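You operate a simulated robot arm through the tools that you are given. There is no shell and no other tool. Be economical: measure what you need, move in short steps, check, and stop when the job is done.

The job below is to be done with a simulated two-armed robot. You get a single attempt, and the scene is never put back.

Task
Pick up the white bulb from the top of the topping table with one hand, pass it to the other hand and put it on the shelf under the dough bench.

The check looks at the end state, three seconds after you hand in, the way a careful person would. Anything else that was tipped, shoved, dropped, spilled or broken makes it a failure.

Robot
Two 7-joint arms with two-finger parallel grippers on one trunk, on a base that drives. Base frame: it is fixed to the floor where the robot stands at the start and does not move with it; the origin is under the middle of the robot, x ahead of it, y to its left, z up; the surface under the hand at the start is at about z = 0.88. Readings come in m, rad, newtons and seconds.
The left shoulder is at the start at [0.05, 0.165, 1.155], the right one opposite. With the tool pointing down near the work surface each hand reaches from about 0.24 to 0.7 m from the robot's upright axis, wherever it stands, measured 20 degrees to its own side. Places, roughly: shelf under the dough bench [0.7, -2.7, 0.3]. Payload 3.91 kg a hand.
Tool frame (each hand has its own): the origin (TCP) lies between the finger pads and is the grasp point; the fingertips stand 0.03 m ahead of it; z points along the fingers, y is the line along which they close. The gripper opens to 0.11 m. The fingers are 0.02 m wide and 0.01 m thick; the gripper's body (0.048 by 0.112 m) begins 0.055 m behind the TCP.
Orientation is that of the tool frame in the base frame, as a unit quaternion [x, y, z, w]. With the fingers straight down and closing along the base's y, the tool's x points along the base's -x, its y along +y and its z along -z.

Tools
- The arms move only by the tool step_arm. It takes "left_commands", "right_commands" or both (then of equal length, played together; a hand with none holds still); each is a list of rows, each an object of numbers (a shift or turn left out is 0, a gripper value left out holds the last): "x", "y", "z": the shift along the tool's x, y, z in m; "wx", "wy", "wz": the turn, a rotation vector about the tool's x, y, z in rad. In form: [{"x": .., "y": .., "z": .., "wx": .., "wy": .., "wz": ..}, ...]. A call has 1 to 20 rows; each row shifts and turns the commanded pose from where the row before left it, along the tool's axes as they then stand. "left_claw" and "right_claw" are, for a hand that has rows, the opening, from 0 (shut) to 1 (fully open), set as the call begins (left out, the last holds). Each row takes 0.2 s and may step no farther than 0.05 m and 0.15 rad from the row before; otherwise, or with a gripper value out of range, the whole call is refused. Where a pose cannot be reached the arm comes as near as it can. A force on the tool above 40 N (or 10 N above the force at the start of the call, whichever is more), or a blocked arm, ends the call early, and 0.2 s more pass. The fingers move at their own pace (about 0.045 m/s each) and stop on an object; they squeeze with about 34 N. The grip force told is the motor's: it shows also when the fingers shut on nothing. Time passes only in rows, and 0.2 s behind the last, so rows that do not move let the fingers close. It gives the time, the measured TCP pose, the force on the tool (base axes), the opening and the grip force at its end, in the units of the frame above (readings bear some noise), with the torque about the TCP (base axes, N m) and any sound that the robot's microphone picked up.
- Cameras (640 x 400 px; columns grow to the right, rows downward): "scene" is now at [0.115, 0.0119, 1.3197]; the picture's right is [0.13, -0.99, 0.00], its down [-0.61, -0.08, -0.79] and it looks along [0.78, 0.11, -0.61] (base axes); focal length 258 px, centre (320, 200). "left" rides on the left gripper at [0.072, -0.017, -0.103] in its tool frame; the picture's right is [0.23, 0.97, 0.00], its down [-0.76, 0.18, -0.62] and it looks along [-0.61, 0.14, 0.78] (tool axes); focal length 222 px, centre (320, 200). "right" rides on the right gripper at [0.072, 0.017, -0.103] in its tool frame; the picture's right is [-0.23, 0.97, 0.00], its down [-0.76, -0.18, -0.62] and it looks along [-0.61, -0.14, 0.78] (tool axes); focal length 222 px, centre (320, 200). There is no depth. A picture from a camera that has moved, and an enlarged one, comes with that camera's place and axes in the base frame and with its lens.
- snapshot(camera): a new picture of that camera. No time passes.
- slide_trunk(by): slides the trunk up (or, below 0, down) by that many m; the arms and the scene camera ride with it, the base frame stays. It gives what a move gives, with no picture.
- drive_base(legs): drives the robot by 1 to 6 legs, each [ahead, left, turn to the left] in m, m and rad, along the robot's own axes; the way and the turn of a leg run together, so that a leg with both is an arc; at most 1.5 m and 3.142 rad a leg. The arms and the cameras ride along, it lands a little off, and it stops where it bumps. It gives what a move gives.
- head_to(pan, tilt): turns the head with the scene camera to pan (to the left, within 1.396 rad either way) and tilt (down, from -0.506 to 1.204), counted from straight ahead of the robot. It gives what a move gives.
- close_up(camera, box): a new picture of the part [left, top, right, bottom] of that camera's present view, enlarged. No time passes.
- close_job(): hands the job in; it is judged then, once.

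Go step by step. Nothing tells you exact positions but the pictures and the camera data: compare them with the known pose of the tool, close in by small moves and look again before you grip or let go. The budget is 120 turns and 108 pictures, counting those below and the enlarged ones. Unless the task says otherwise, let go and move clear before handing in, and close with one line.

The tools are called as a command line: name --argument value ..., lists and objects as JSON in quotes. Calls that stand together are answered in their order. step_arm: Moves the arms, as the interface text tells. Its arguments: {"type":"object","properties":{"left_commands":{"type":"array"},"left_claw":{"type":"number"},"right_commands":{"type":"array"},"right_claw":{"type":"number"}},"required":[]} The other tools are called the same way: slide_trunk (by) slides the trunk up or down; drive_base (legs) drives the base; head_to (pan, tilt) turns the head that bears the scene camera; snapshot (camera) takes a picture; close_up (camera, box) takes an enlarged picture of a part of a camera's view; close_job () hands the job in.

At the start:

```text
clock: 0.0
left_eef_pos: [0.3998, 0.2606, 1.1054]
left_orientation: [0.001, 1.0, 0.0, 0.0]
left_contact_force: [0.4, -0.6, -0.4]
left_wrist_torque: [-0.01, -0.01, 0.0]
left_width: 0.1101
left_grasp_force: 0.1
right_eef_pos: [0.4076, -0.092, 1.088]
right_orientation: [-0.001, 1.0, 0.0, 0.0]
right_contact_force: [1.0, 0.7, -0.6]
right_wrist_torque: [-0.01, -0.01, 0.0]
right_width: 0.1101
right_grasp_force: 0.1
trunk travel left (down, up): [-0.375, 0.128]
robot x, y, heading: [0.0014, 0.0033, 0.0]
head pan, tilt: [0.134, 0.656]
```

scene: 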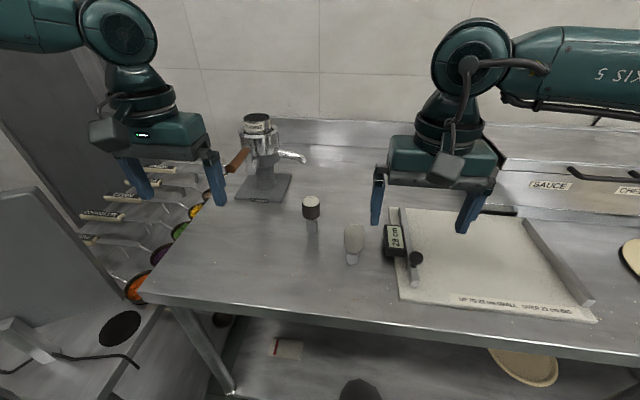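
right: 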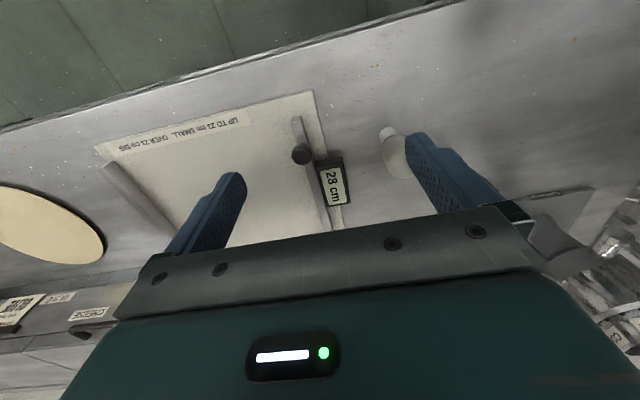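
left: 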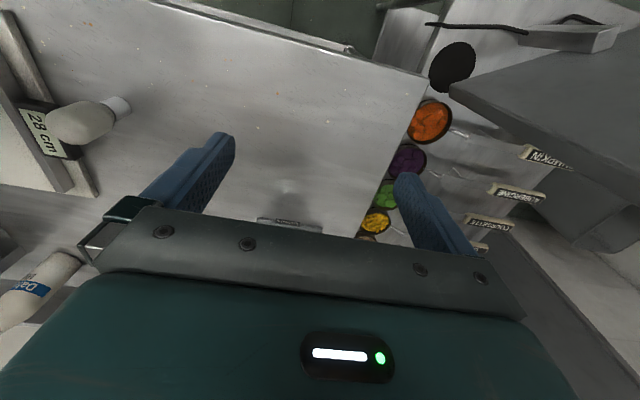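

I see a pale bulb-shaped object standing near the middle of the table, at about [0.47, -0.01, 0.88], between a small black-topped post and the board's stop. I'll look closer before moving.

close_up --camera "scene" --box '[270, 180, 430, 280]'

close_up --camera "left" --box '[0, 60, 200, 185]'

close_up --camera "right" --box '[300, 90, 500, 215]'

```text
4.00 times, centred on (350, 230) of scene
camera zoom: at [0.115, 0.0119, 1.3197], right [0.13, -0.99, 0.0], down [-0.61, -0.08, -0.79], along [0.78, 0.11, -0.61], focal length 1030 px, centre (200, 80)
```

zoom: 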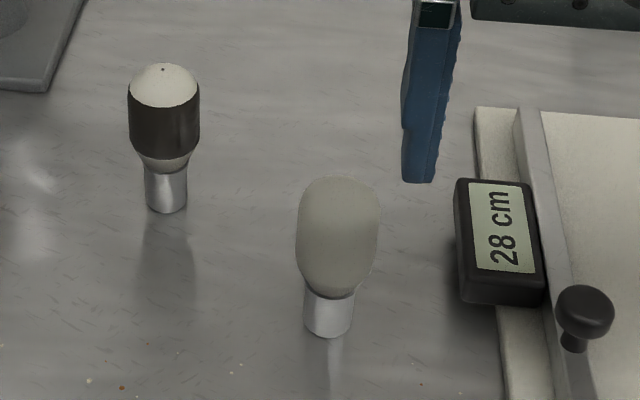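

```text
3.20 times, centred on (100, 122) of left
camera zoom: at [0.3264, 0.2452, 1.2105], right [-0.23, 0.97, 0.0], down [0.76, 0.18, 0.62], along [0.61, 0.14, -0.78], focal length 711 px, centre (1024, 448)
```

zoom: 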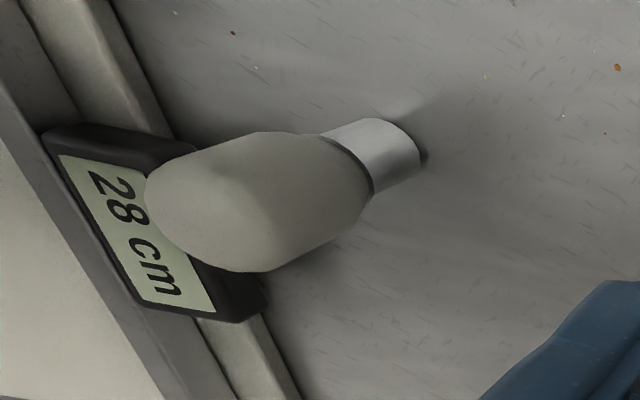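

```text
3.20 times, centred on (400, 152) of right
camera zoom: at [0.3348, -0.075, 1.1917], right [0.23, 0.97, 0.0], down [0.76, -0.18, 0.62], along [0.61, -0.14, -0.78], focal length 711 px, centre (64, 352)
```

zoom: 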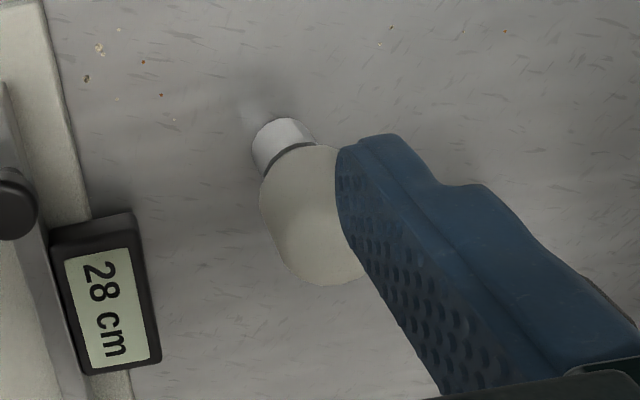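

The all-pale bulb stands at about [0.478, -0.007], roughly 0.10 m tall and 0.042 m wide; the darker one with a white tip is a different item. I'll look right toward the dough bench to plan the placement.

head_to --pan -1.2 --tilt 0.5

snapshot --camera "scene"

```text
clock: 1.5
left_eef_pos: [0.3997, 0.2599, 1.1054]
left_orientation: [0.0, 1.0, 0.0, 0.0]
left_contact_force: [0.2, 0.0, 0.0]
left_wrist_torque: [0.0, 0.0, -0.02]
left_width: 0.1099
left_grasp_force: 0.0
right_eef_pos: [0.4063, -0.092, 1.0885]
right_orientation: [0.0, 1.0, -0.001, 0.0]
right_contact_force: [-0.8, 0.0, 0.4]
right_wrist_torque: [0.05, 0.02, 0.02]
right_width: 0.11
right_grasp_force: 0.1
trunk travel left (down, up): [-0.375, 0.128]
robot x, y, heading: [-0.0034, 0.0047, -0.005]
head pan, tilt: [-1.201, 0.499]
```

```text
101 pictures are left
camera scene: at [0.0622, -0.0844, 1.3338], right [-0.93, -0.36, 0.0], down [-0.17, 0.45, -0.88], along [0.32, -0.82, -0.48], focal length 258 px, centre (320, 200)
```

scene: 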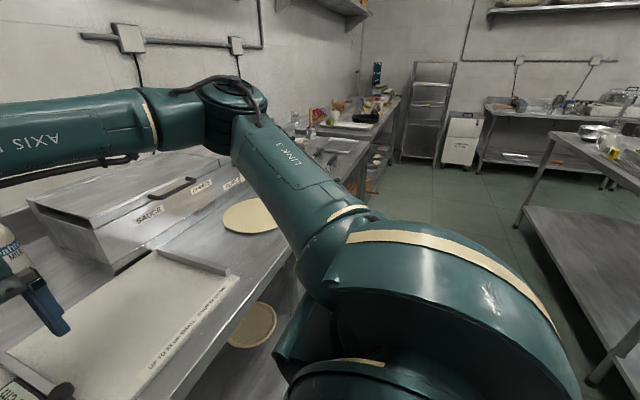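

The dough bench lies further along the wall to the right. Plan: the right hand picks from above, and the left takes the bulb from the side (palm horizontal, camera up) so that it can be set upright on the low shelf. First I'll test that the left arm can take that orientation.

step_arm --left_commands '[{"wz": -0.143, "z": -0.005}, {"wz": -0.143, "z": -0.005}, {"wz": -0.143, "z": -0.005}, {"wz": -0.143, "z": -0.005}, {"wz": -0.143, "z": -0.005}, {"wz": -0.143}, {"wz": -0.143}, {"wz": -0.143}, {"wz": -0.143}, {"wz": -0.143}, {"wz": -0.141}]'

head_to --pan 0.1 --tilt 0.5

snapshot --camera "scene"

```text
clock: 3.9
left_eef_pos: [0.3978, 0.2601, 1.1307]
left_orientation: [0.708, -0.706, 0.0, 0.0]
left_contact_force: [0.0, 0.5, 0.2]
left_wrist_torque: [0.0, 0.01, 0.0]
left_width: 0.1101
left_grasp_force: 0.1
right_eef_pos: [0.4072, -0.0904, 1.0878]
right_orientation: [0.0, 1.0, 0.001, 0.0]
right_contact_force: [0.8, -0.4, 0.1]
right_wrist_torque: [-0.01, 0.03, 0.03]
right_width: 0.1098
right_grasp_force: 0.0
trunk travel left (down, up): [-0.375, 0.128]
robot x, y, heading: [-0.0039, -0.0006, -0.006]
head pan, tilt: [-1.201, 0.499]
```

```text
clock: 5.4
left_eef_pos: [0.398, 0.26, 1.1317]
left_orientation: [-0.707, 0.707, 0.0, 0.0]
left_contact_force: [-0.1, -0.1, 0.0]
left_wrist_torque: [0.01, -0.02, 0.0]
left_width: 0.1099
left_grasp_force: 0.0
right_eef_pos: [0.4071, -0.0921, 1.0885]
right_orientation: [0.0, 1.0, 0.001, 0.0]
right_contact_force: [0.6, -0.4, 0.0]
right_wrist_torque: [-0.02, -0.01, 0.04]
right_width: 0.1099
right_grasp_force: 0.1
trunk travel left (down, up): [-0.375, 0.128]
robot x, y, heading: [0.0005, 0.0056, -0.004]
head pan, tilt: [0.099, 0.499]
```

```text
100 pictures are left
camera scene: at [0.1197, 0.0094, 1.3338], right [0.1, -1.0, 0.0], down [-0.48, -0.05, -0.88], along [0.87, 0.09, -0.48], focal length 258 px, centre (320, 200)
```

scene: 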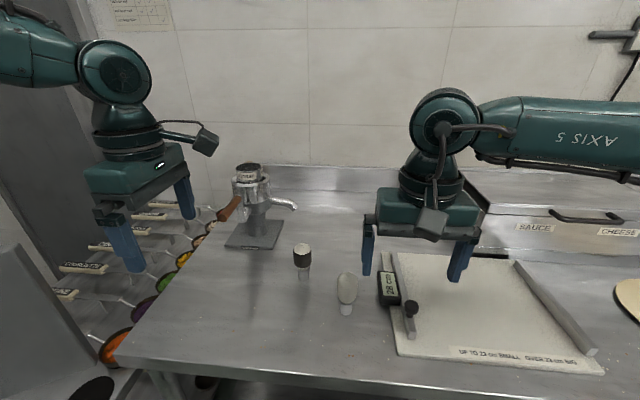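

The yaw worked. Next I pitch the left hand so it points toward -y with the camera on top.

step_arm --left_commands '[{"wy": 0.143}, {"wy": 0.143}, {"wy": 0.143}, {"wy": 0.143}, {"wy": 0.143}, {"wy": 0.143}, {"wy": 0.143}, {"wy": 0.143}, {"wy": 0.143}, {"wy": 0.143}, {"wy": 0.141}]'

snapshot --camera "scene"

```text
clock: 7.8
left_eef_pos: [0.3871, 0.2609, 1.1319]
left_orientation: [0.571, -0.568, 0.421, 0.418]
left_contact_force: [0.4, -0.2, -0.3]
left_wrist_torque: [-0.02, -0.01, -0.03]
left_width: 0.1101
left_grasp_force: 0.0
left hand out of reach, approached as far as the arm can: row 9, 10, 11
right_eef_pos: [0.4058, -0.0899, 1.0891]
right_orientation: [0.0, 1.0, 0.0, 0.0]
right_contact_force: [0.4, -0.2, 0.2]
right_wrist_torque: [0.01, 0.0, -0.02]
right_width: 0.1102
right_grasp_force: 0.0
trunk travel left (down, up): [-0.375, 0.128]
robot x, y, heading: [0.0016, 0.0012, -0.002]
head pan, tilt: [0.099, 0.499]
```

```text
99 pictures are left
camera scene: at [0.1196, 0.0096, 1.3338], right [0.1, -0.99, 0.0], down [-0.48, -0.05, -0.88], along [0.87, 0.09, -0.48], focal length 258 px, centre (320, 200)
```

scene: 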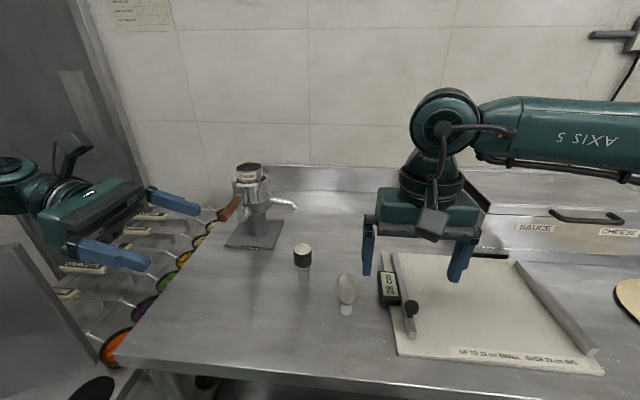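

The left hand gets to within 17° of horizontal, which is fine. I'll raise the trunk and test turning it to point forward, which the shelf placement needs.

slide_trunk --by 0.12

step_arm --left_commands '[{"y": -0.03, "wx": 0.137, "wz": -0.042}, {"y": -0.03, "wx": 0.137, "wz": -0.042}, {"y": -0.03, "wx": 0.137, "wz": -0.042}, {"y": -0.02, "z": 0.02, "wx": 0.137, "wz": -0.042}, {"z": 0.02, "wx": 0.137, "wz": -0.042}, {"z": 0.02, "wx": 0.137, "wz": -0.042}, {"z": 0.02, "wx": 0.137, "wz": -0.042}, {"wx": 0.137, "wz": -0.042}, {"wx": 0.137, "wz": -0.042}, {"wx": 0.137, "wz": -0.042}, {"wx": 0.137, "wz": -0.042}]'

snapshot --camera "scene"

```text
clock: 9.3
left_eef_pos: [0.3868, 0.2609, 1.2517]
left_orientation: [0.57, -0.568, 0.421, 0.418]
left_contact_force: [1.0, -0.7, -0.1]
left_wrist_torque: [-0.03, -0.05, -0.02]
left_width: 0.1099
left_grasp_force: 0.1
right_eef_pos: [0.4068, -0.0907, 1.2086]
right_orientation: [0.001, 1.0, -0.001, -0.001]
right_contact_force: [-0.8, -0.4, 1.0]
right_wrist_torque: [0.03, 0.01, -0.02]
right_width: 0.11
right_grasp_force: 0.1
trunk travel left (down, up): [-0.495, 0.008]
robot x, y, heading: [-0.001, -0.0016, -0.003]
head pan, tilt: [0.099, 0.499]
```

```text
clock: 11.7
left_eef_pos: [0.5243, 0.3274, 1.1927]
left_orientation: [0.8, -0.003, 0.6, 0.004]
left_contact_force: [1.1, 0.2, 0.6]
left_wrist_torque: [-0.03, 0.01, 0.02]
left_width: 0.1101
left_grasp_force: 0.0
left hand out of reach, approached as far as the arm can: row 9, 10, 11
right_eef_pos: [0.4049, -0.0931, 1.2074]
right_orientation: [0.0, 1.0, 0.0, 0.0]
right_contact_force: [0.2, -0.3, 0.0]
right_wrist_torque: [0.01, -0.01, 0.02]
right_width: 0.1099
right_grasp_force: 0.0
trunk travel left (down, up): [-0.495, 0.008]
robot x, y, heading: [-0.0012, 0.0008, 0.001]
head pan, tilt: [0.099, 0.499]
```

```text
98 pictures are left
camera scene: at [0.1197, 0.009, 1.4538], right [0.1, -1.0, 0.0], down [-0.48, -0.05, -0.88], along [0.87, 0.09, -0.48], focal length 258 px, centre (320, 200)
```

scene: 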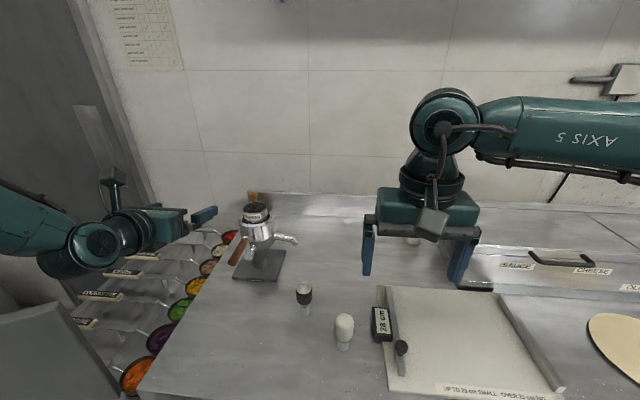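

The left hand can point forward nearly level with its camera up, so the placement pose is feasible. I'll swing it back out of the way, then bring the right hand over the bulb at about [0.478, -0.007].

step_arm --left_commands '[{"z": -0.03, "wx": -0.137, "wz": 0.042}, {"z": -0.03, "wx": -0.137, "wz": 0.042}, {"z": -0.03, "wx": -0.137, "wz": 0.042}, {"z": -0.02, "wx": -0.137, "wz": 0.042}, {"wx": -0.137, "wz": 0.042}, {"wx": -0.137, "wz": 0.042}, {"wx": -0.137, "wz": 0.042}, {"wx": -0.137, "wz": 0.042}, {"wx": -0.137, "wz": 0.042}, {"wx": -0.137, "wz": 0.042}, {"wx": -0.137, "wz": 0.042}]' --right_commands '[{"x": -0.015, "y": 0.02, "z": 0.02}, {"x": -0.015, "y": 0.02, "z": 0.02}, {"x": -0.015, "y": 0.02, "z": 0.02}, {"x": -0.015, "y": 0.02, "z": 0.02}, {"x": -0.013, "y": 0.006, "z": 0.02}, {"z": 0.01}, {}, {}, {}, {}, {}]' --right_claw 0.75

snapshot --camera "scene"

snapshot --camera "right"

```text
clock: 14.1
left_eef_pos: [0.4221, 0.3475, 1.2233]
left_orientation: [0.571, -0.568, 0.421, 0.418]
left_contact_force: [0.4, 0.0, -0.3]
left_wrist_torque: [0.01, 0.0, 0.0]
left_width: 0.1097
left_grasp_force: 0.1
right_eef_pos: [0.4804, -0.0072, 1.0973]
right_orientation: [0.0, 1.0, 0.0, 0.0]
right_contact_force: [0.8, 0.0, -0.5]
right_wrist_torque: [0.02, 0.0, 0.0]
right_width: 0.0826
right_grasp_force: 0.1
trunk travel left (down, up): [-0.495, 0.008]
robot x, y, heading: [-0.0018, 0.0016, 0.003]
head pan, tilt: [0.099, 0.499]
```

```text
97 pictures are left
camera scene: at [0.1205, 0.0094, 1.4537], right [0.1, -0.99, 0.0], down [-0.48, -0.05, -0.88], along [0.87, 0.09, -0.48], focal length 258 px, centre (320, 200)
```

scene: 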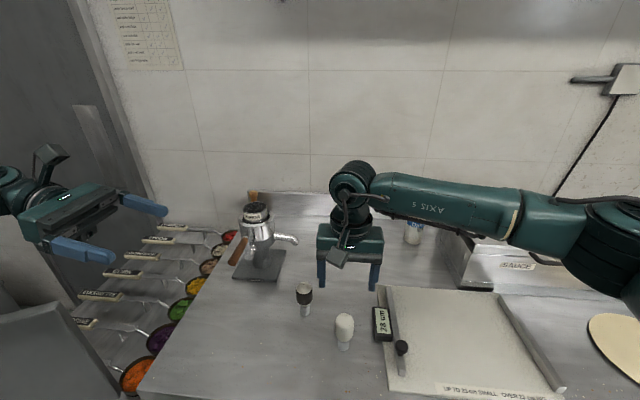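

```text
96 pictures are left
camera right: at [0.4082, 0.0098, 1.2013], right [0.23, 0.97, 0.0], down [0.76, -0.18, 0.62], along [0.61, -0.14, -0.78], focal length 222 px, centre (320, 200)
```

right: 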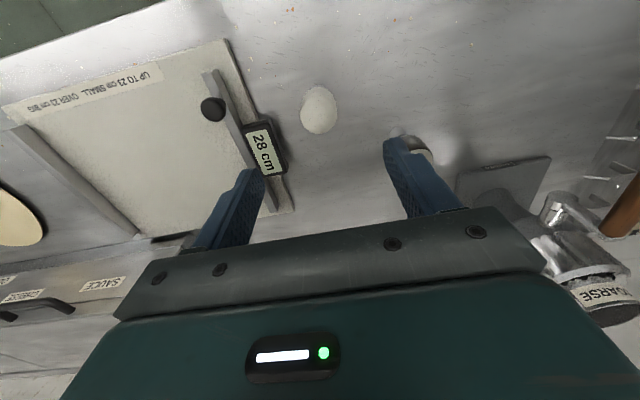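

The right hand is centred over the bulb (estimate [0.480, -0.007]). I'll go partway down and check again.

step_arm --right_commands '[{"z": 0.02}, {"z": 0.02}, {"z": 0.02}, {"z": 0.02}, {"z": 0.012}]'

snapshot --camera "right"

close_up --camera "scene" --box '[270, 250, 430, 350]'

```text
clock: 15.3
left_eef_pos: [0.4228, 0.3468, 1.225]
left_orientation: [0.571, -0.567, 0.422, 0.418]
left_contact_force: [0.7, 0.0, 0.0]
left_wrist_torque: [-0.01, 0.02, 0.03]
left_width: 0.1099
left_grasp_force: 0.0
right_eef_pos: [0.4804, -0.0051, 1.0071]
right_orientation: [0.001, 1.0, 0.0, 0.0]
right_contact_force: [0.0, 0.1, 0.1]
right_wrist_torque: [-0.02, -0.01, 0.01]
right_width: 0.0826
right_grasp_force: 0.0
trunk travel left (down, up): [-0.495, 0.008]
robot x, y, heading: [-0.0005, 0.0046, -0.006]
head pan, tilt: [0.099, 0.499]
```

```text
95 pictures are left
camera right: at [0.4075, 0.0109, 1.1102], right [0.23, 0.97, 0.0], down [0.76, -0.18, 0.62], along [0.61, -0.14, -0.78], focal length 222 px, centre (320, 200)
```

right: 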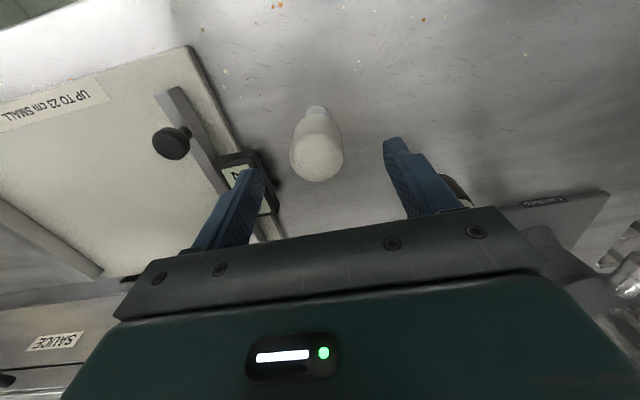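

```text
4.00 times, centred on (350, 300) of scene
camera zoom: at [0.1198, 0.0095, 1.4538], right [0.1, -1.0, 0.0], down [-0.48, -0.05, -0.88], along [0.87, 0.09, -0.48], focal length 1030 px, centre (200, -200)
```

zoom: 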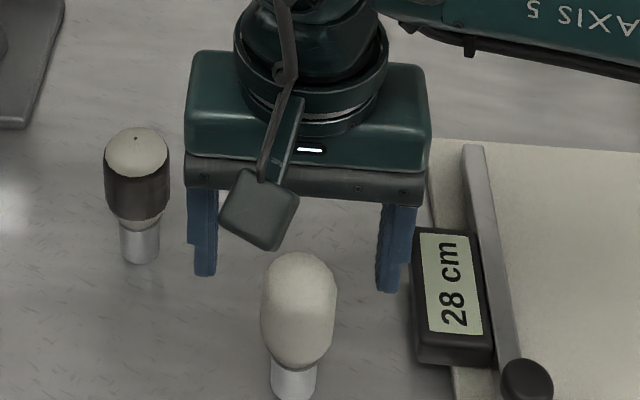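

Fingers straddle the bulb symmetrically. I'll descend to TCP z≈0.955 and close gently.

step_arm --right_commands '[{"z": 0.015, "y": -0.001}, {"z": 0.015, "y": -0.001}, {"z": 0.015}, {"z": 0.007}]'

snapshot --camera "right"

close_up --camera "scene" --box '[270, 250, 430, 350]'

```text
clock: 16.3
left_eef_pos: [0.4217, 0.3472, 1.2246]
left_orientation: [0.571, -0.568, 0.421, 0.417]
left_contact_force: [0.5, 0.1, -0.2]
left_wrist_torque: [-0.01, 0.01, 0.0]
left_width: 0.1097
left_grasp_force: 0.1
right_eef_pos: [0.4788, -0.0078, 0.9553]
right_orientation: [0.0, 1.0, 0.001, 0.001]
right_contact_force: [0.3, -0.4, -0.6]
right_wrist_torque: [-0.02, -0.03, 0.0]
right_width: 0.0824
right_grasp_force: 0.0
trunk travel left (down, up): [-0.495, 0.008]
robot x, y, heading: [0.0006, -0.0021, 0.001]
head pan, tilt: [0.099, 0.499]
```

```text
93 pictures are left
camera right: at [0.4071, 0.0085, 1.0579], right [0.23, 0.97, 0.0], down [0.76, -0.18, 0.62], along [0.61, -0.14, -0.78], focal length 222 px, centre (320, 200)
```

right: 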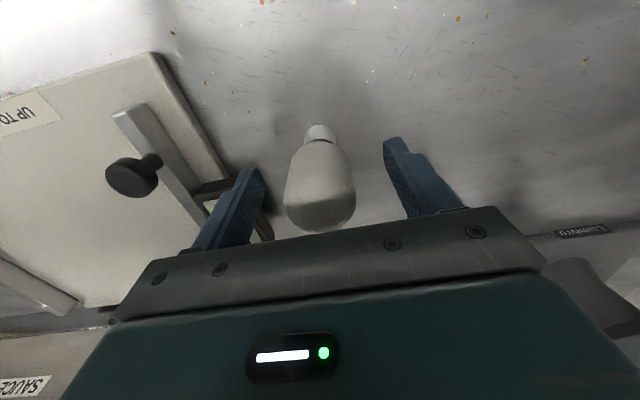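

```text
4.00 times, centred on (350, 300) of scene
camera zoom: at [0.1197, 0.0094, 1.4538], right [0.1, -1.0, 0.0], down [-0.48, -0.05, -0.88], along [0.87, 0.09, -0.48], focal length 1030 px, centre (200, -200)
```

zoom: 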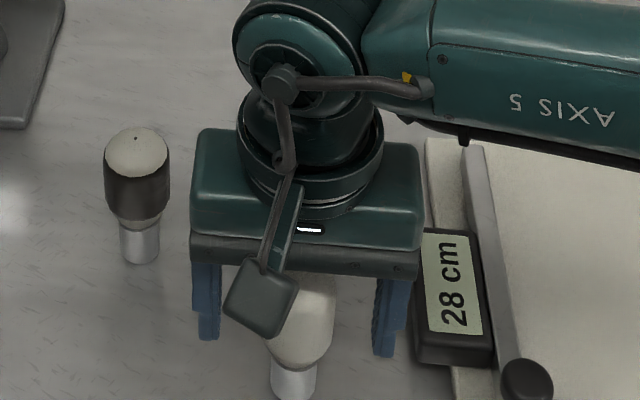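

The bulb is centred between the fingers. I'll close to just under its estimated width and read the force.

step_arm --right_commands '[{}, {}, {}, {}, {}]' --right_claw 0.35

```text
clock: 17.5
left_eef_pos: [0.4216, 0.3458, 1.224]
left_orientation: [0.571, -0.567, 0.423, 0.418]
left_contact_force: [0.2, 0.1, -0.2]
left_wrist_torque: [0.0, 0.02, 0.0]
left_width: 0.1098
left_grasp_force: 0.0
right_eef_pos: [0.4798, -0.0074, 0.9545]
right_orientation: [-0.001, 1.0, 0.0, 0.0]
right_contact_force: [0.2, -0.7, -0.2]
right_wrist_torque: [-0.03, 0.01, 0.02]
right_width: 0.0397
right_grasp_force: 4.7
trunk travel left (down, up): [-0.495, 0.008]
robot x, y, heading: [-0.0022, -0.0012, 0.004]
head pan, tilt: [0.099, 0.499]
```

step_arm --right_commands '[{}, {}, {}]' --right_claw 0.28

snapshot --camera "right"

```text
clock: 18.3
left_eef_pos: [0.4213, 0.3464, 1.2237]
left_orientation: [0.571, -0.568, 0.421, 0.417]
left_contact_force: [0.2, -0.5, 0.2]
left_wrist_torque: [0.0, 0.01, -0.04]
left_width: 0.1101
left_grasp_force: 0.1
right_eef_pos: [0.4785, -0.0075, 0.9537]
right_orientation: [0.0, 1.0, 0.0, 0.0]
right_contact_force: [0.2, 0.4, -0.3]
right_wrist_torque: [0.02, -0.01, -0.01]
right_width: 0.0383
right_grasp_force: 34.2
trunk travel left (down, up): [-0.495, 0.008]
robot x, y, heading: [0.0027, -0.0007, 0.001]
head pan, tilt: [0.099, 0.499]
```

```text
91 pictures are left
camera right: at [0.4071, 0.0085, 1.058], right [0.23, 0.97, 0.0], down [0.76, -0.18, 0.62], along [0.61, -0.14, -0.78], focal length 222 px, centre (320, 200)
```

right: 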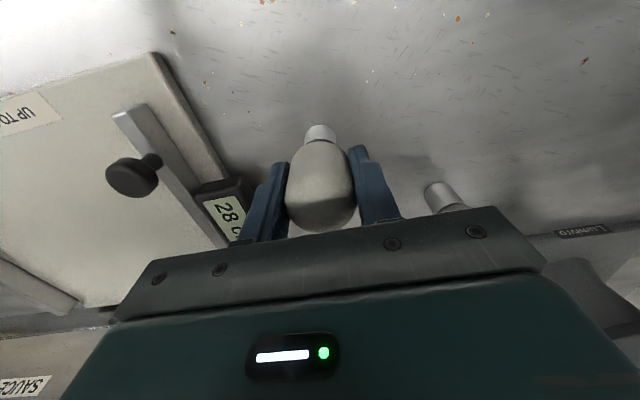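

The bulb is held (34 N, no sound). Lift straight up.

step_arm --right_commands '[{"z": -0.01}, {"z": -0.02}, {"z": -0.03}, {"z": -0.03}, {"z": -0.03}, {"z": -0.03}, {"z": -0.03}, {"z": -0.03}, {"x": 0.02}, {"x": 0.02}]'

snapshot --camera "scene"

snapshot --camera "left"

```text
clock: 20.5
left_eef_pos: [0.4216, 0.3473, 1.2242]
left_orientation: [0.57, -0.567, 0.422, 0.418]
left_contact_force: [0.3, 0.5, -0.2]
left_wrist_torque: [0.0, 0.0, 0.01]
left_width: 0.1101
left_grasp_force: 0.0
right_eef_pos: [0.4396, -0.008, 1.1657]
right_orientation: [-0.001, 1.0, 0.0, 0.0]
right_contact_force: [-0.5, 0.1, 0.6]
right_wrist_torque: [-0.04, -0.01, -0.03]
right_width: 0.0383
right_grasp_force: 34.8
trunk travel left (down, up): [-0.495, 0.008]
robot x, y, heading: [-0.0028, -0.0006, 0.002]
head pan, tilt: [0.099, 0.499]
```

```text
90 pictures are left
camera scene: at [0.1195, 0.0095, 1.4538], right [0.1, -1.0, 0.0], down [-0.48, -0.05, -0.88], along [0.87, 0.09, -0.48], focal length 258 px, centre (320, 200)
```

scene: 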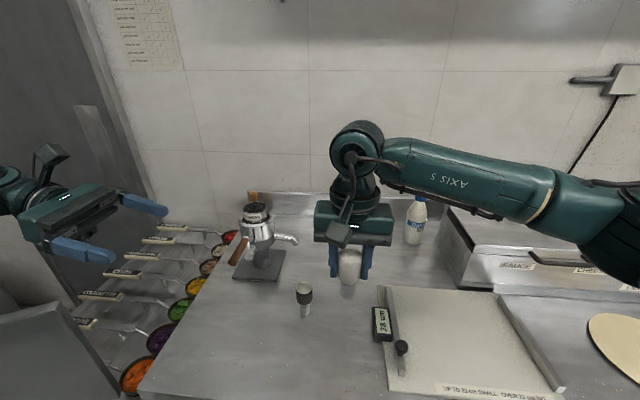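

```text
89 pictures are left
camera left: at [0.4371, 0.4256, 1.3251], right [-0.97, -0.07, 0.21], down [-0.18, 0.82, -0.54], along [-0.14, -0.57, -0.81], focal length 222 px, centre (320, 200)
```

left: 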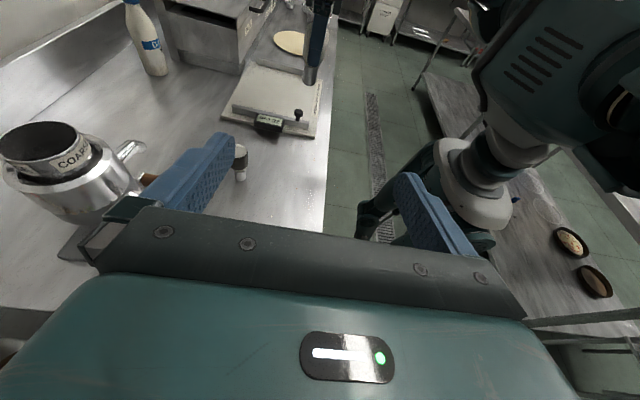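

The bulb is lifted and upright in the right hand, its bottom about 0.074 m below the right TCP. I'll bring the left hand to a pre-approach point at about [0.44, 0.15, 1.185] and level it somewhat.

step_arm --left_commands '[{"y": -0.003, "z": 0.033, "x": 0.003}, {"y": -0.003, "z": 0.033, "x": 0.003}, {"y": -0.003, "z": 0.033, "x": 0.003}, {"y": -0.003, "z": 0.033, "x": 0.003}, {"y": -0.003, "z": 0.033, "x": 0.003}, {"y": -0.003, "z": 0.033, "x": 0.003}, {"wy": 0.07}, {"wy": 0.07}, {}]'

snapshot --camera "scene"

snapshot --camera "left"

```text
clock: 22.5
left_eef_pos: [0.4404, 0.1522, 1.1835]
left_orientation: [0.539, -0.538, 0.46, 0.457]
left_contact_force: [-0.6, -0.7, 0.5]
left_wrist_torque: [-0.01, 0.0, 0.02]
left_width: 0.1102
left_grasp_force: 0.1
right_eef_pos: [0.4399, -0.0066, 1.1665]
right_orientation: [0.0, 1.0, -0.001, 0.0]
right_contact_force: [-0.4, 0.5, -0.6]
right_wrist_torque: [0.01, -0.02, 0.0]
right_width: 0.0385
right_grasp_force: 34.1
trunk travel left (down, up): [-0.495, 0.008]
robot x, y, heading: [-0.0003, 0.0065, -0.004]
head pan, tilt: [0.099, 0.499]
```

```text
88 pictures are left
camera scene: at [0.1197, 0.0095, 1.4538], right [0.1, -1.0, 0.0], down [-0.48, -0.05, -0.88], along [0.87, 0.09, -0.48], focal length 258 px, centre (320, 200)
```

scene: 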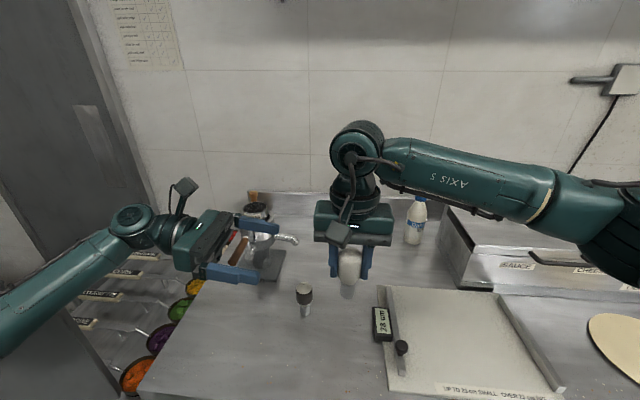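

```text
87 pictures are left
camera left: at [0.4565, 0.244, 1.2722], right [-0.97, -0.04, 0.22], down [-0.18, 0.74, -0.65], along [-0.14, -0.68, -0.72], focal length 222 px, centre (320, 200)
```

left: 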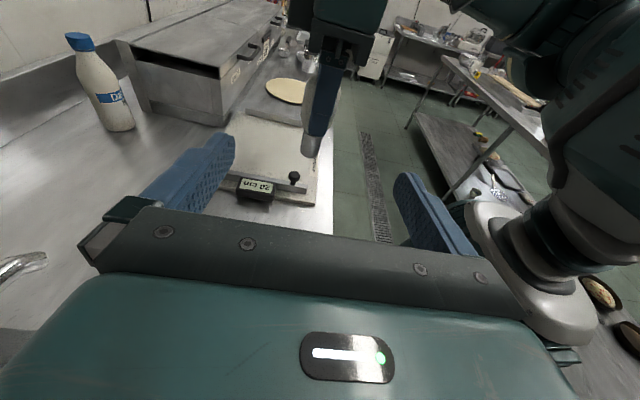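

The left hand is now 9° below level at [0.44, 0.152, 1.184], aligned with the bulb. I'll approach halfway and look.

step_arm --left_commands '[{"x": -0.011, "z": 0.01}, {"z": 0.02}, {"z": 0.02}, {"z": 0.02}, {"z": 0.01}]'

close_up --camera "scene" --box '[240, 180, 440, 305]'

snapshot --camera "left"

snapshot --camera "right"

```text
clock: 23.7
left_eef_pos: [0.4428, 0.0743, 1.1578]
left_orientation: [0.54, -0.538, 0.46, 0.456]
left_contact_force: [-0.4, 0.4, 0.3]
left_wrist_torque: [-0.04, -0.01, -0.01]
left_width: 0.1098
left_grasp_force: 0.1
right_eef_pos: [0.4403, -0.0078, 1.1653]
right_orientation: [0.001, 1.0, 0.0, 0.0]
right_contact_force: [0.2, -0.1, -0.1]
right_wrist_torque: [0.0, -0.03, 0.01]
right_width: 0.0385
right_grasp_force: 34.1
trunk travel left (down, up): [-0.495, 0.008]
robot x, y, heading: [-0.003, -0.0002, 0.0]
head pan, tilt: [0.099, 0.499]
```

```text
3.20 times, centred on (340, 242) of scene
camera zoom: at [0.1198, 0.0094, 1.4538], right [0.1, -1.0, 0.0], down [-0.48, -0.05, -0.88], along [0.87, 0.09, -0.48], focal length 824 px, centre (256, 64)
```

zoom: 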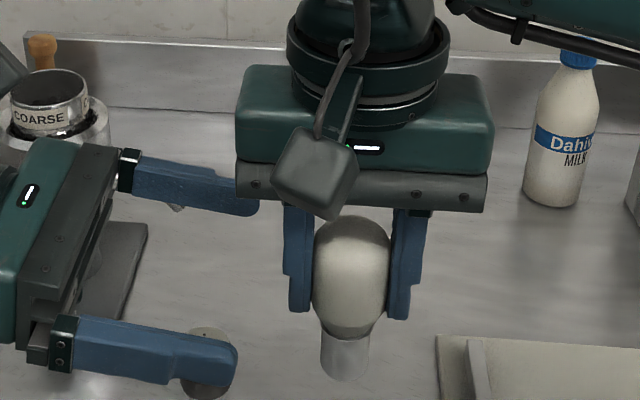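

```text
85 pictures are left
camera left: at [0.4584, 0.1661, 1.2471], right [-0.97, -0.04, 0.22], down [-0.18, 0.74, -0.65], along [-0.14, -0.68, -0.72], focal length 222 px, centre (320, 200)
```

left: 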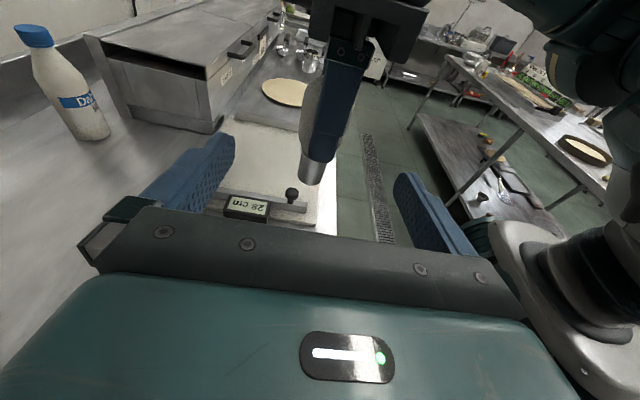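

```text
84 pictures are left
camera right: at [0.369, 0.009, 1.2695], right [0.23, 0.97, 0.0], down [0.76, -0.18, 0.62], along [0.61, -0.14, -0.78], focal length 222 px, centre (320, 200)
```

right: 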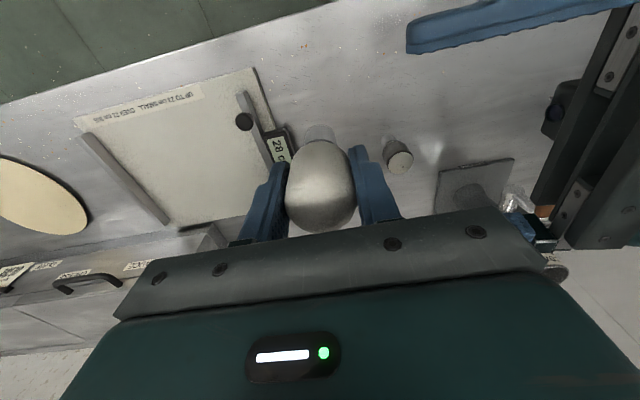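

Geometry is clear: the left fingers will straddle the bulb and the right's left finger at the bulb's widest part. I'll advance the remaining 0.075 m.

step_arm --left_commands '[{"z": 0.015, "y": 0.001}, {"z": 0.015, "y": 0.001}, {"z": 0.015, "x": 0.002}, {"z": 0.015}, {"z": 0.014}]'

close_up --camera "scene" --box '[240, 180, 440, 305]'

snapshot --camera "left"

snapshot --camera "right"

```text
clock: 24.9
left_eef_pos: [0.44, 0.0022, 1.1487]
left_orientation: [0.539, -0.537, 0.46, 0.457]
left_contact_force: [0.5, 0.1, -0.6]
left_wrist_torque: [0.0, 0.0, 0.01]
left_width: 0.1099
left_grasp_force: 0.1
right_eef_pos: [0.4407, -0.0072, 1.1665]
right_orientation: [0.0, 1.0, 0.0, 0.0]
right_contact_force: [-0.2, -0.5, -0.9]
right_wrist_torque: [0.04, -0.01, -0.04]
right_width: 0.0385
right_grasp_force: 34.3
trunk travel left (down, up): [-0.495, 0.008]
robot x, y, heading: [-0.0014, -0.0021, -0.003]
head pan, tilt: [0.099, 0.499]
```

```text
3.20 times, centred on (340, 242) of scene
camera zoom: at [0.1199, 0.0091, 1.4538], right [0.1, -1.0, 0.0], down [-0.48, -0.05, -0.88], along [0.87, 0.09, -0.48], focal length 824 px, centre (256, 64)
```

zoom: 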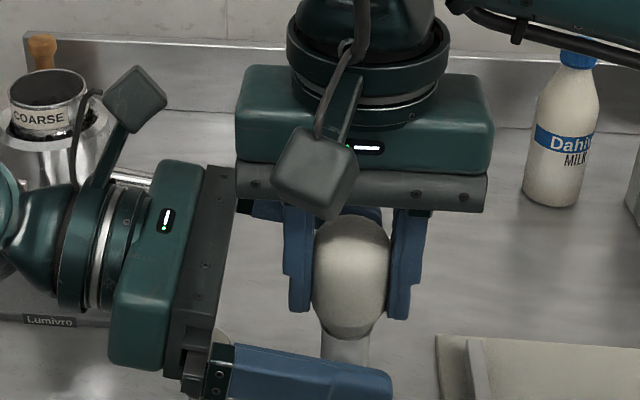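

```text
82 pictures are left
camera left: at [0.4571, 0.095, 1.2379], right [-0.97, -0.04, 0.22], down [-0.18, 0.74, -0.65], along [-0.14, -0.68, -0.72], focal length 222 px, centre (320, 200)
```

left: 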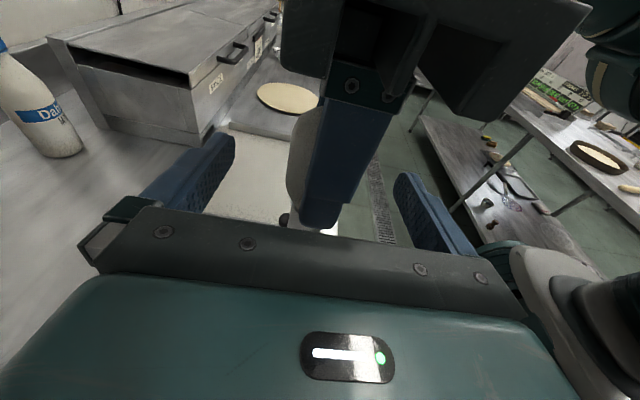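

```text
81 pictures are left
camera right: at [0.3691, 0.0088, 1.2694], right [0.23, 0.97, 0.0], down [0.76, -0.18, 0.62], along [0.61, -0.14, -0.78], focal length 222 px, centre (320, 200)
```

right: 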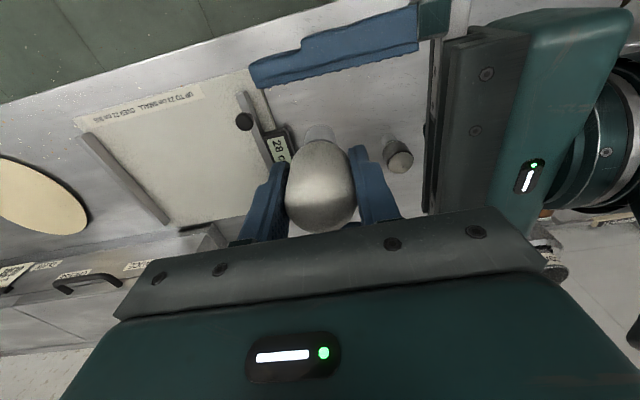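

The left hand is in place around the bulb. Close left while right keeps holding.

step_arm --left_commands '[{}, {}, {}, {}, {}]' --left_claw 0.38

step_arm --left_commands '[{}, {}, {}]' --left_claw 0.27

snapshot --camera "right"

close_up --camera "scene" --box '[240, 180, 440, 305]'

```text
clock: 26.1
left_eef_pos: [0.4414, 0.0023, 1.1489]
left_orientation: [0.54, -0.538, 0.46, 0.456]
left_contact_force: [0.6, -0.5, -0.2]
left_wrist_torque: [0.01, 0.02, 0.0]
left_width: 0.0417
left_grasp_force: 0.4
right_eef_pos: [0.4413, -0.0075, 1.1663]
right_orientation: [0.0, 1.0, 0.0, -0.001]
right_contact_force: [-0.1, -0.3, -0.4]
right_wrist_torque: [-0.01, 0.02, 0.01]
right_width: 0.0384
right_grasp_force: 34.0
trunk travel left (down, up): [-0.495, 0.008]
robot x, y, heading: [0.0003, -0.0013, -0.001]
head pan, tilt: [0.099, 0.499]
```

```text
clock: 26.9
left_eef_pos: [0.4408, 0.0035, 1.1491]
left_orientation: [0.541, -0.537, 0.461, 0.455]
left_contact_force: [7.4, -1.6, -1.3]
left_wrist_torque: [-0.01, 0.02, 0.08]
left_width: 0.0383
left_grasp_force: 33.9
right_eef_pos: [0.4404, -0.0073, 1.1658]
right_orientation: [0.0, 1.0, 0.0, -0.001]
right_contact_force: [-6.6, 1.2, 0.4]
right_wrist_torque: [0.05, 0.1, -0.04]
right_width: 0.0383
right_grasp_force: 34.4
trunk travel left (down, up): [-0.495, 0.008]
robot x, y, heading: [0.0002, -0.0017, -0.001]
head pan, tilt: [0.099, 0.499]
```

```text
80 pictures are left
camera right: at [0.3686, 0.0092, 1.2695], right [0.23, 0.97, 0.0], down [0.76, -0.18, 0.62], along [0.61, -0.14, -0.78], focal length 222 px, centre (320, 200)
```

right: 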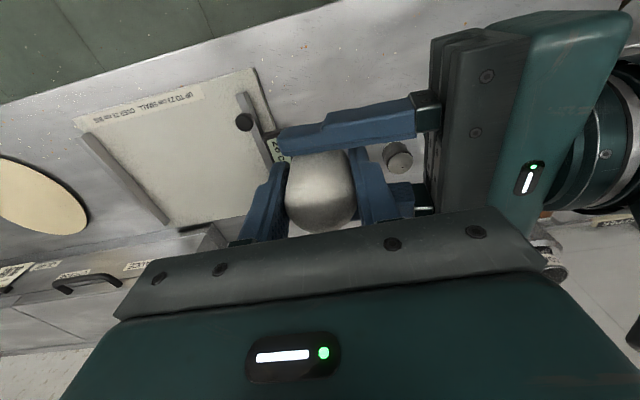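

```text
3.20 times, centred on (340, 242) of scene
camera zoom: at [0.1198, 0.0094, 1.4538], right [0.1, -1.0, 0.0], down [-0.48, -0.05, -0.88], along [0.87, 0.09, -0.48], focal length 824 px, centre (256, 64)
```

zoom: 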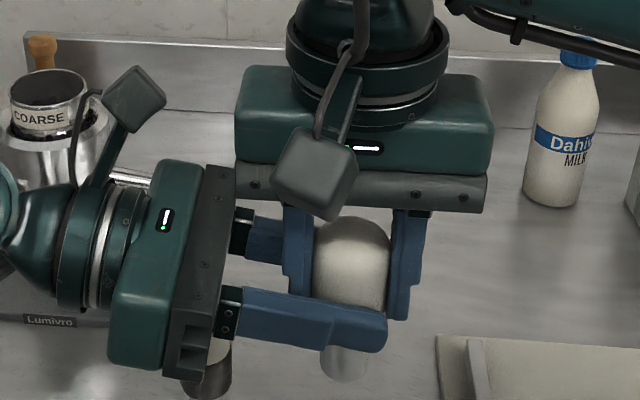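

Both hands hold the bulb firmly. Open the right partway (room inside left palm is limited), then retreat straight up.

step_arm --right_commands '[{}, {}, {}]' --right_claw 0.6

step_arm --right_commands '[{"z": -0.01}, {"z": -0.02}, {"z": -0.02}, {"z": -0.03}, {"z": -0.03}, {"z": -0.02}]'

close_up --camera "scene" --box '[200, 120, 440, 305]'

snapshot --camera "left"

snapshot --camera "right"

```text
clock: 27.7
left_eef_pos: [0.4406, 0.003, 1.1478]
left_orientation: [0.54, -0.537, 0.461, 0.456]
left_contact_force: [-0.6, -0.2, -0.1]
left_wrist_torque: [0.0, 0.02, -0.02]
left_width: 0.0383
left_grasp_force: 33.9
right_eef_pos: [0.4413, -0.0053, 1.1661]
right_orientation: [0.0, 1.0, 0.0, 0.0]
right_contact_force: [-0.1, 1.2, 0.7]
right_wrist_torque: [0.01, 0.0, 0.03]
right_width: 0.0658
right_grasp_force: 0.1
trunk travel left (down, up): [-0.495, 0.008]
robot x, y, heading: [-0.0019, 0.0003, 0.002]
head pan, tilt: [0.099, 0.499]
```

```text
clock: 29.1
left_eef_pos: [0.4409, 0.0041, 1.1498]
left_orientation: [0.54, -0.537, 0.461, 0.456]
left_contact_force: [-0.1, -0.2, 0.5]
left_wrist_torque: [0.02, 0.0, 0.01]
left_width: 0.0386
left_grasp_force: 34.1
right_eef_pos: [0.4394, -0.0083, 1.2953]
right_orientation: [0.001, 1.0, 0.0, -0.001]
right_contact_force: [0.0, 0.8, -0.3]
right_wrist_torque: [0.03, 0.03, 0.02]
right_width: 0.0661
right_grasp_force: 0.1
trunk travel left (down, up): [-0.495, 0.008]
robot x, y, heading: [0.0027, -0.0006, 0.004]
head pan, tilt: [0.099, 0.499]
```

```text
2.16 times, centred on (320, 212) of scene
camera zoom: at [0.1196, 0.0095, 1.4538], right [0.1, -1.0, 0.0], down [-0.48, -0.05, -0.88], along [0.87, 0.09, -0.48], focal length 557 px, centre (320, 173)
```

zoom: 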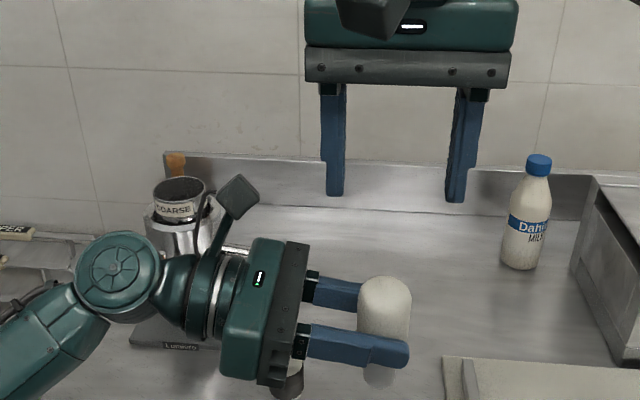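

```text
77 pictures are left
camera left: at [0.4568, 0.0956, 1.2381], right [-0.97, -0.04, 0.22], down [-0.18, 0.74, -0.65], along [-0.14, -0.68, -0.72], focal length 222 px, centre (320, 200)
```

left: 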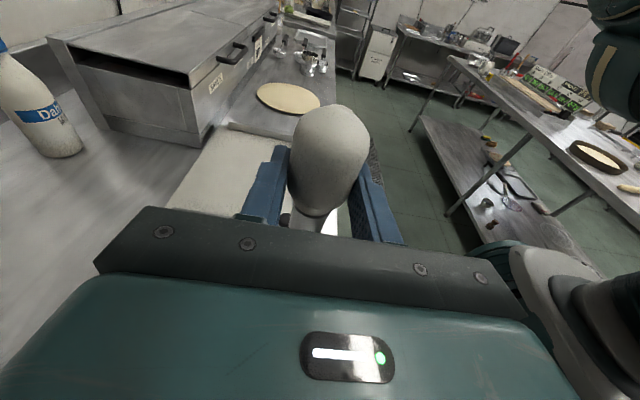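

```text
76 pictures are left
camera right: at [0.3673, 0.0083, 1.3983], right [0.23, 0.97, 0.0], down [0.76, -0.18, 0.62], along [0.61, -0.14, -0.78], focal length 222 px, centre (320, 200)
```

right: 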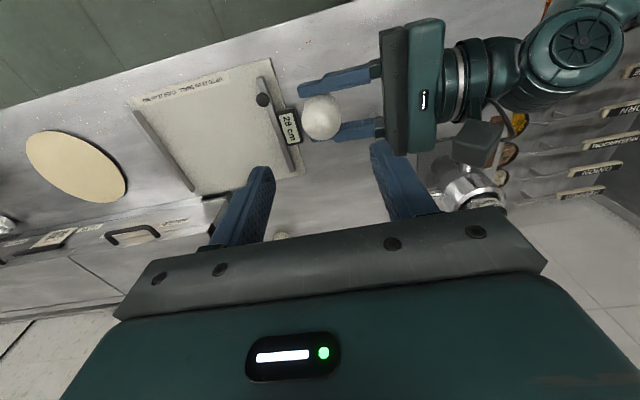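

The handover succeeded: the left hand holds the bulb upright, with its bottom about 0.057 m below the left TCP. Now I survey the aisle and the dough bench before driving.

head_to --pan -1.35 --tilt 0.45

snapshot --camera "scene"

close_up --camera "left" --box '[220, 0, 640, 260]'

```text
clock: 30.6
left_eef_pos: [0.4402, 0.0038, 1.1491]
left_orientation: [0.54, -0.537, 0.46, 0.456]
left_contact_force: [-0.2, 1.1, -0.2]
left_wrist_torque: [0.02, 0.0, 0.04]
left_width: 0.0383
left_grasp_force: 33.9
right_eef_pos: [0.4396, -0.0089, 1.2945]
right_orientation: [0.001, 1.0, -0.001, 0.0]
right_contact_force: [-0.2, 0.2, -0.1]
right_wrist_torque: [-0.01, 0.0, -0.02]
right_width: 0.0663
right_grasp_force: 0.1
trunk travel left (down, up): [-0.495, 0.008]
robot x, y, heading: [0.0033, 0.0017, 0.003]
head pan, tilt: [-1.349, 0.45]
```

```text
75 pictures are left
camera scene: at [0.0495, -0.0892, 1.4582], right [-0.98, -0.22, 0.0], down [-0.1, 0.42, -0.9], along [0.2, -0.88, -0.44], focal length 258 px, centre (320, 200)
```

scene: 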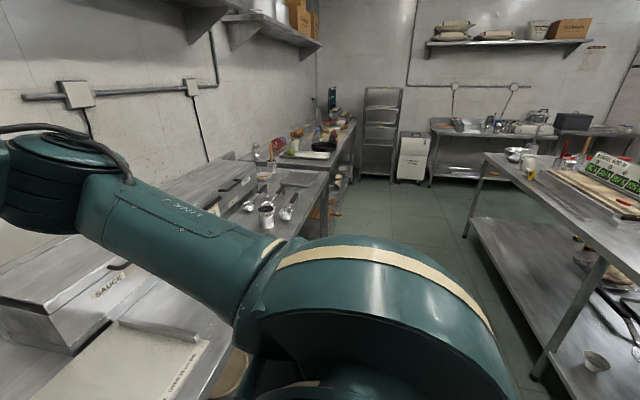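

```text
1.52 times, centred on (430, 130) of left
camera zoom: at [0.457, 0.0954, 1.238], right [-0.97, -0.04, 0.22], down [-0.18, 0.74, -0.65], along [-0.14, -0.68, -0.72], focal length 338 px, centre (152, 307)
```

zoom: 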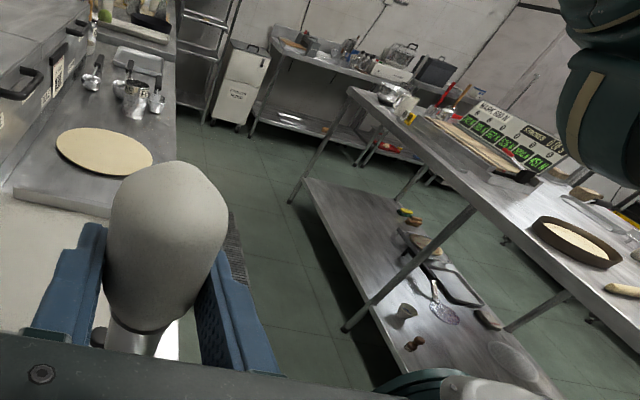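

The island's edge is near x≈-0.87, the wall benches' front near x≈0.35, and the dough bench is the wall bench ahead near y≈-2.7. I'll back off 0.25 m, then strafe right along the aisle.

drive_base --legs '[[-0.25, 0, 0]]'

snapshot --camera "scene"

```text
clock: 32.5
left_eef_pos: [0.1916, 0.002, 1.1495]
left_orientation: [-0.538, 0.539, -0.459, -0.458]
left_contact_force: [0.6, 0.4, -0.5]
left_wrist_torque: [0.01, -0.04, 0.0]
left_width: 0.0385
left_grasp_force: 34.2
right_eef_pos: [0.1891, -0.0102, 1.2955]
right_orientation: [0.003, 1.0, 0.0, 0.0]
right_contact_force: [-0.3, -0.4, 0.3]
right_wrist_torque: [-0.04, -0.02, -0.02]
right_width: 0.066
right_grasp_force: 0.1
trunk travel left (down, up): [-0.495, 0.008]
robot x, y, heading: [-0.2452, 0.002, -0.004]
head pan, tilt: [-1.349, 0.45]
```

```text
73 pictures are left
camera scene: at [-0.2006, -0.0888, 1.4583], right [-0.98, -0.21, 0.0], down [-0.09, 0.43, -0.9], along [0.19, -0.88, -0.44], focal length 258 px, centre (320, 200)
```

scene: 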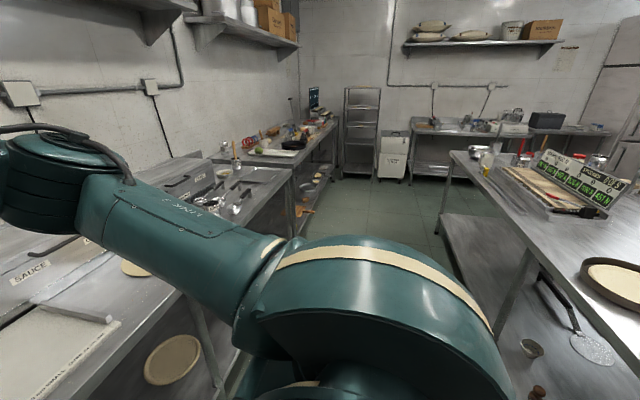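

The aisle is clear. Strafe right 1.3 m, then look.

drive_base --legs '[[0, -1.3, 0]]'

head_to --pan -0.9 --tilt 0.55

snapshot --camera "scene"

```text
clock: 44.1
left_eef_pos: [0.1853, -1.3036, 1.1483]
left_orientation: [0.539, -0.538, 0.459, 0.457]
left_contact_force: [-0.4, -0.1, 0.9]
left_wrist_torque: [0.02, 0.03, 0.0]
left_width: 0.0383
left_grasp_force: 34.5
right_eef_pos: [0.1829, -1.3154, 1.2944]
right_orientation: [0.004, 1.0, 0.0, 0.0]
right_contact_force: [1.0, -0.1, -0.7]
right_wrist_torque: [0.02, 0.0, 0.02]
right_width: 0.0661
right_grasp_force: 0.1
trunk travel left (down, up): [-0.495, 0.008]
robot x, y, heading: [-0.2549, -1.3052, -0.002]
head pan, tilt: [-1.349, 0.45]
```

```text
clock: 45.0
left_eef_pos: [0.1845, -1.3045, 1.1496]
left_orientation: [0.539, -0.538, 0.46, 0.457]
left_contact_force: [-0.3, 0.4, 0.0]
left_wrist_torque: [-0.01, 0.01, 0.02]
left_width: 0.0383
left_grasp_force: 34.1
right_eef_pos: [0.1834, -1.3153, 1.2946]
right_orientation: [0.002, 1.0, 0.0, 0.0]
right_contact_force: [0.6, -0.1, 0.1]
right_wrist_torque: [0.0, 0.0, 0.0]
right_width: 0.0658
right_grasp_force: 0.0
trunk travel left (down, up): [-0.495, 0.008]
robot x, y, heading: [-0.2545, -1.3057, -0.008]
head pan, tilt: [-0.901, 0.55]
```

```text
72 pictures are left
camera scene: at [-0.171, -1.3753, 1.4492], right [-0.79, -0.62, 0.0], down [-0.32, 0.41, -0.85], along [0.53, -0.67, -0.52], focal length 258 px, centre (320, 200)
```

scene: 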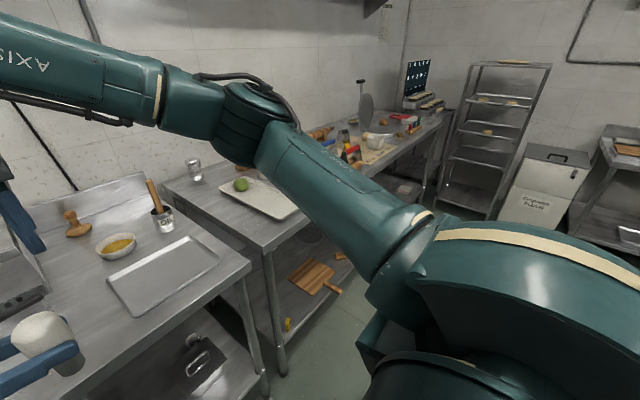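

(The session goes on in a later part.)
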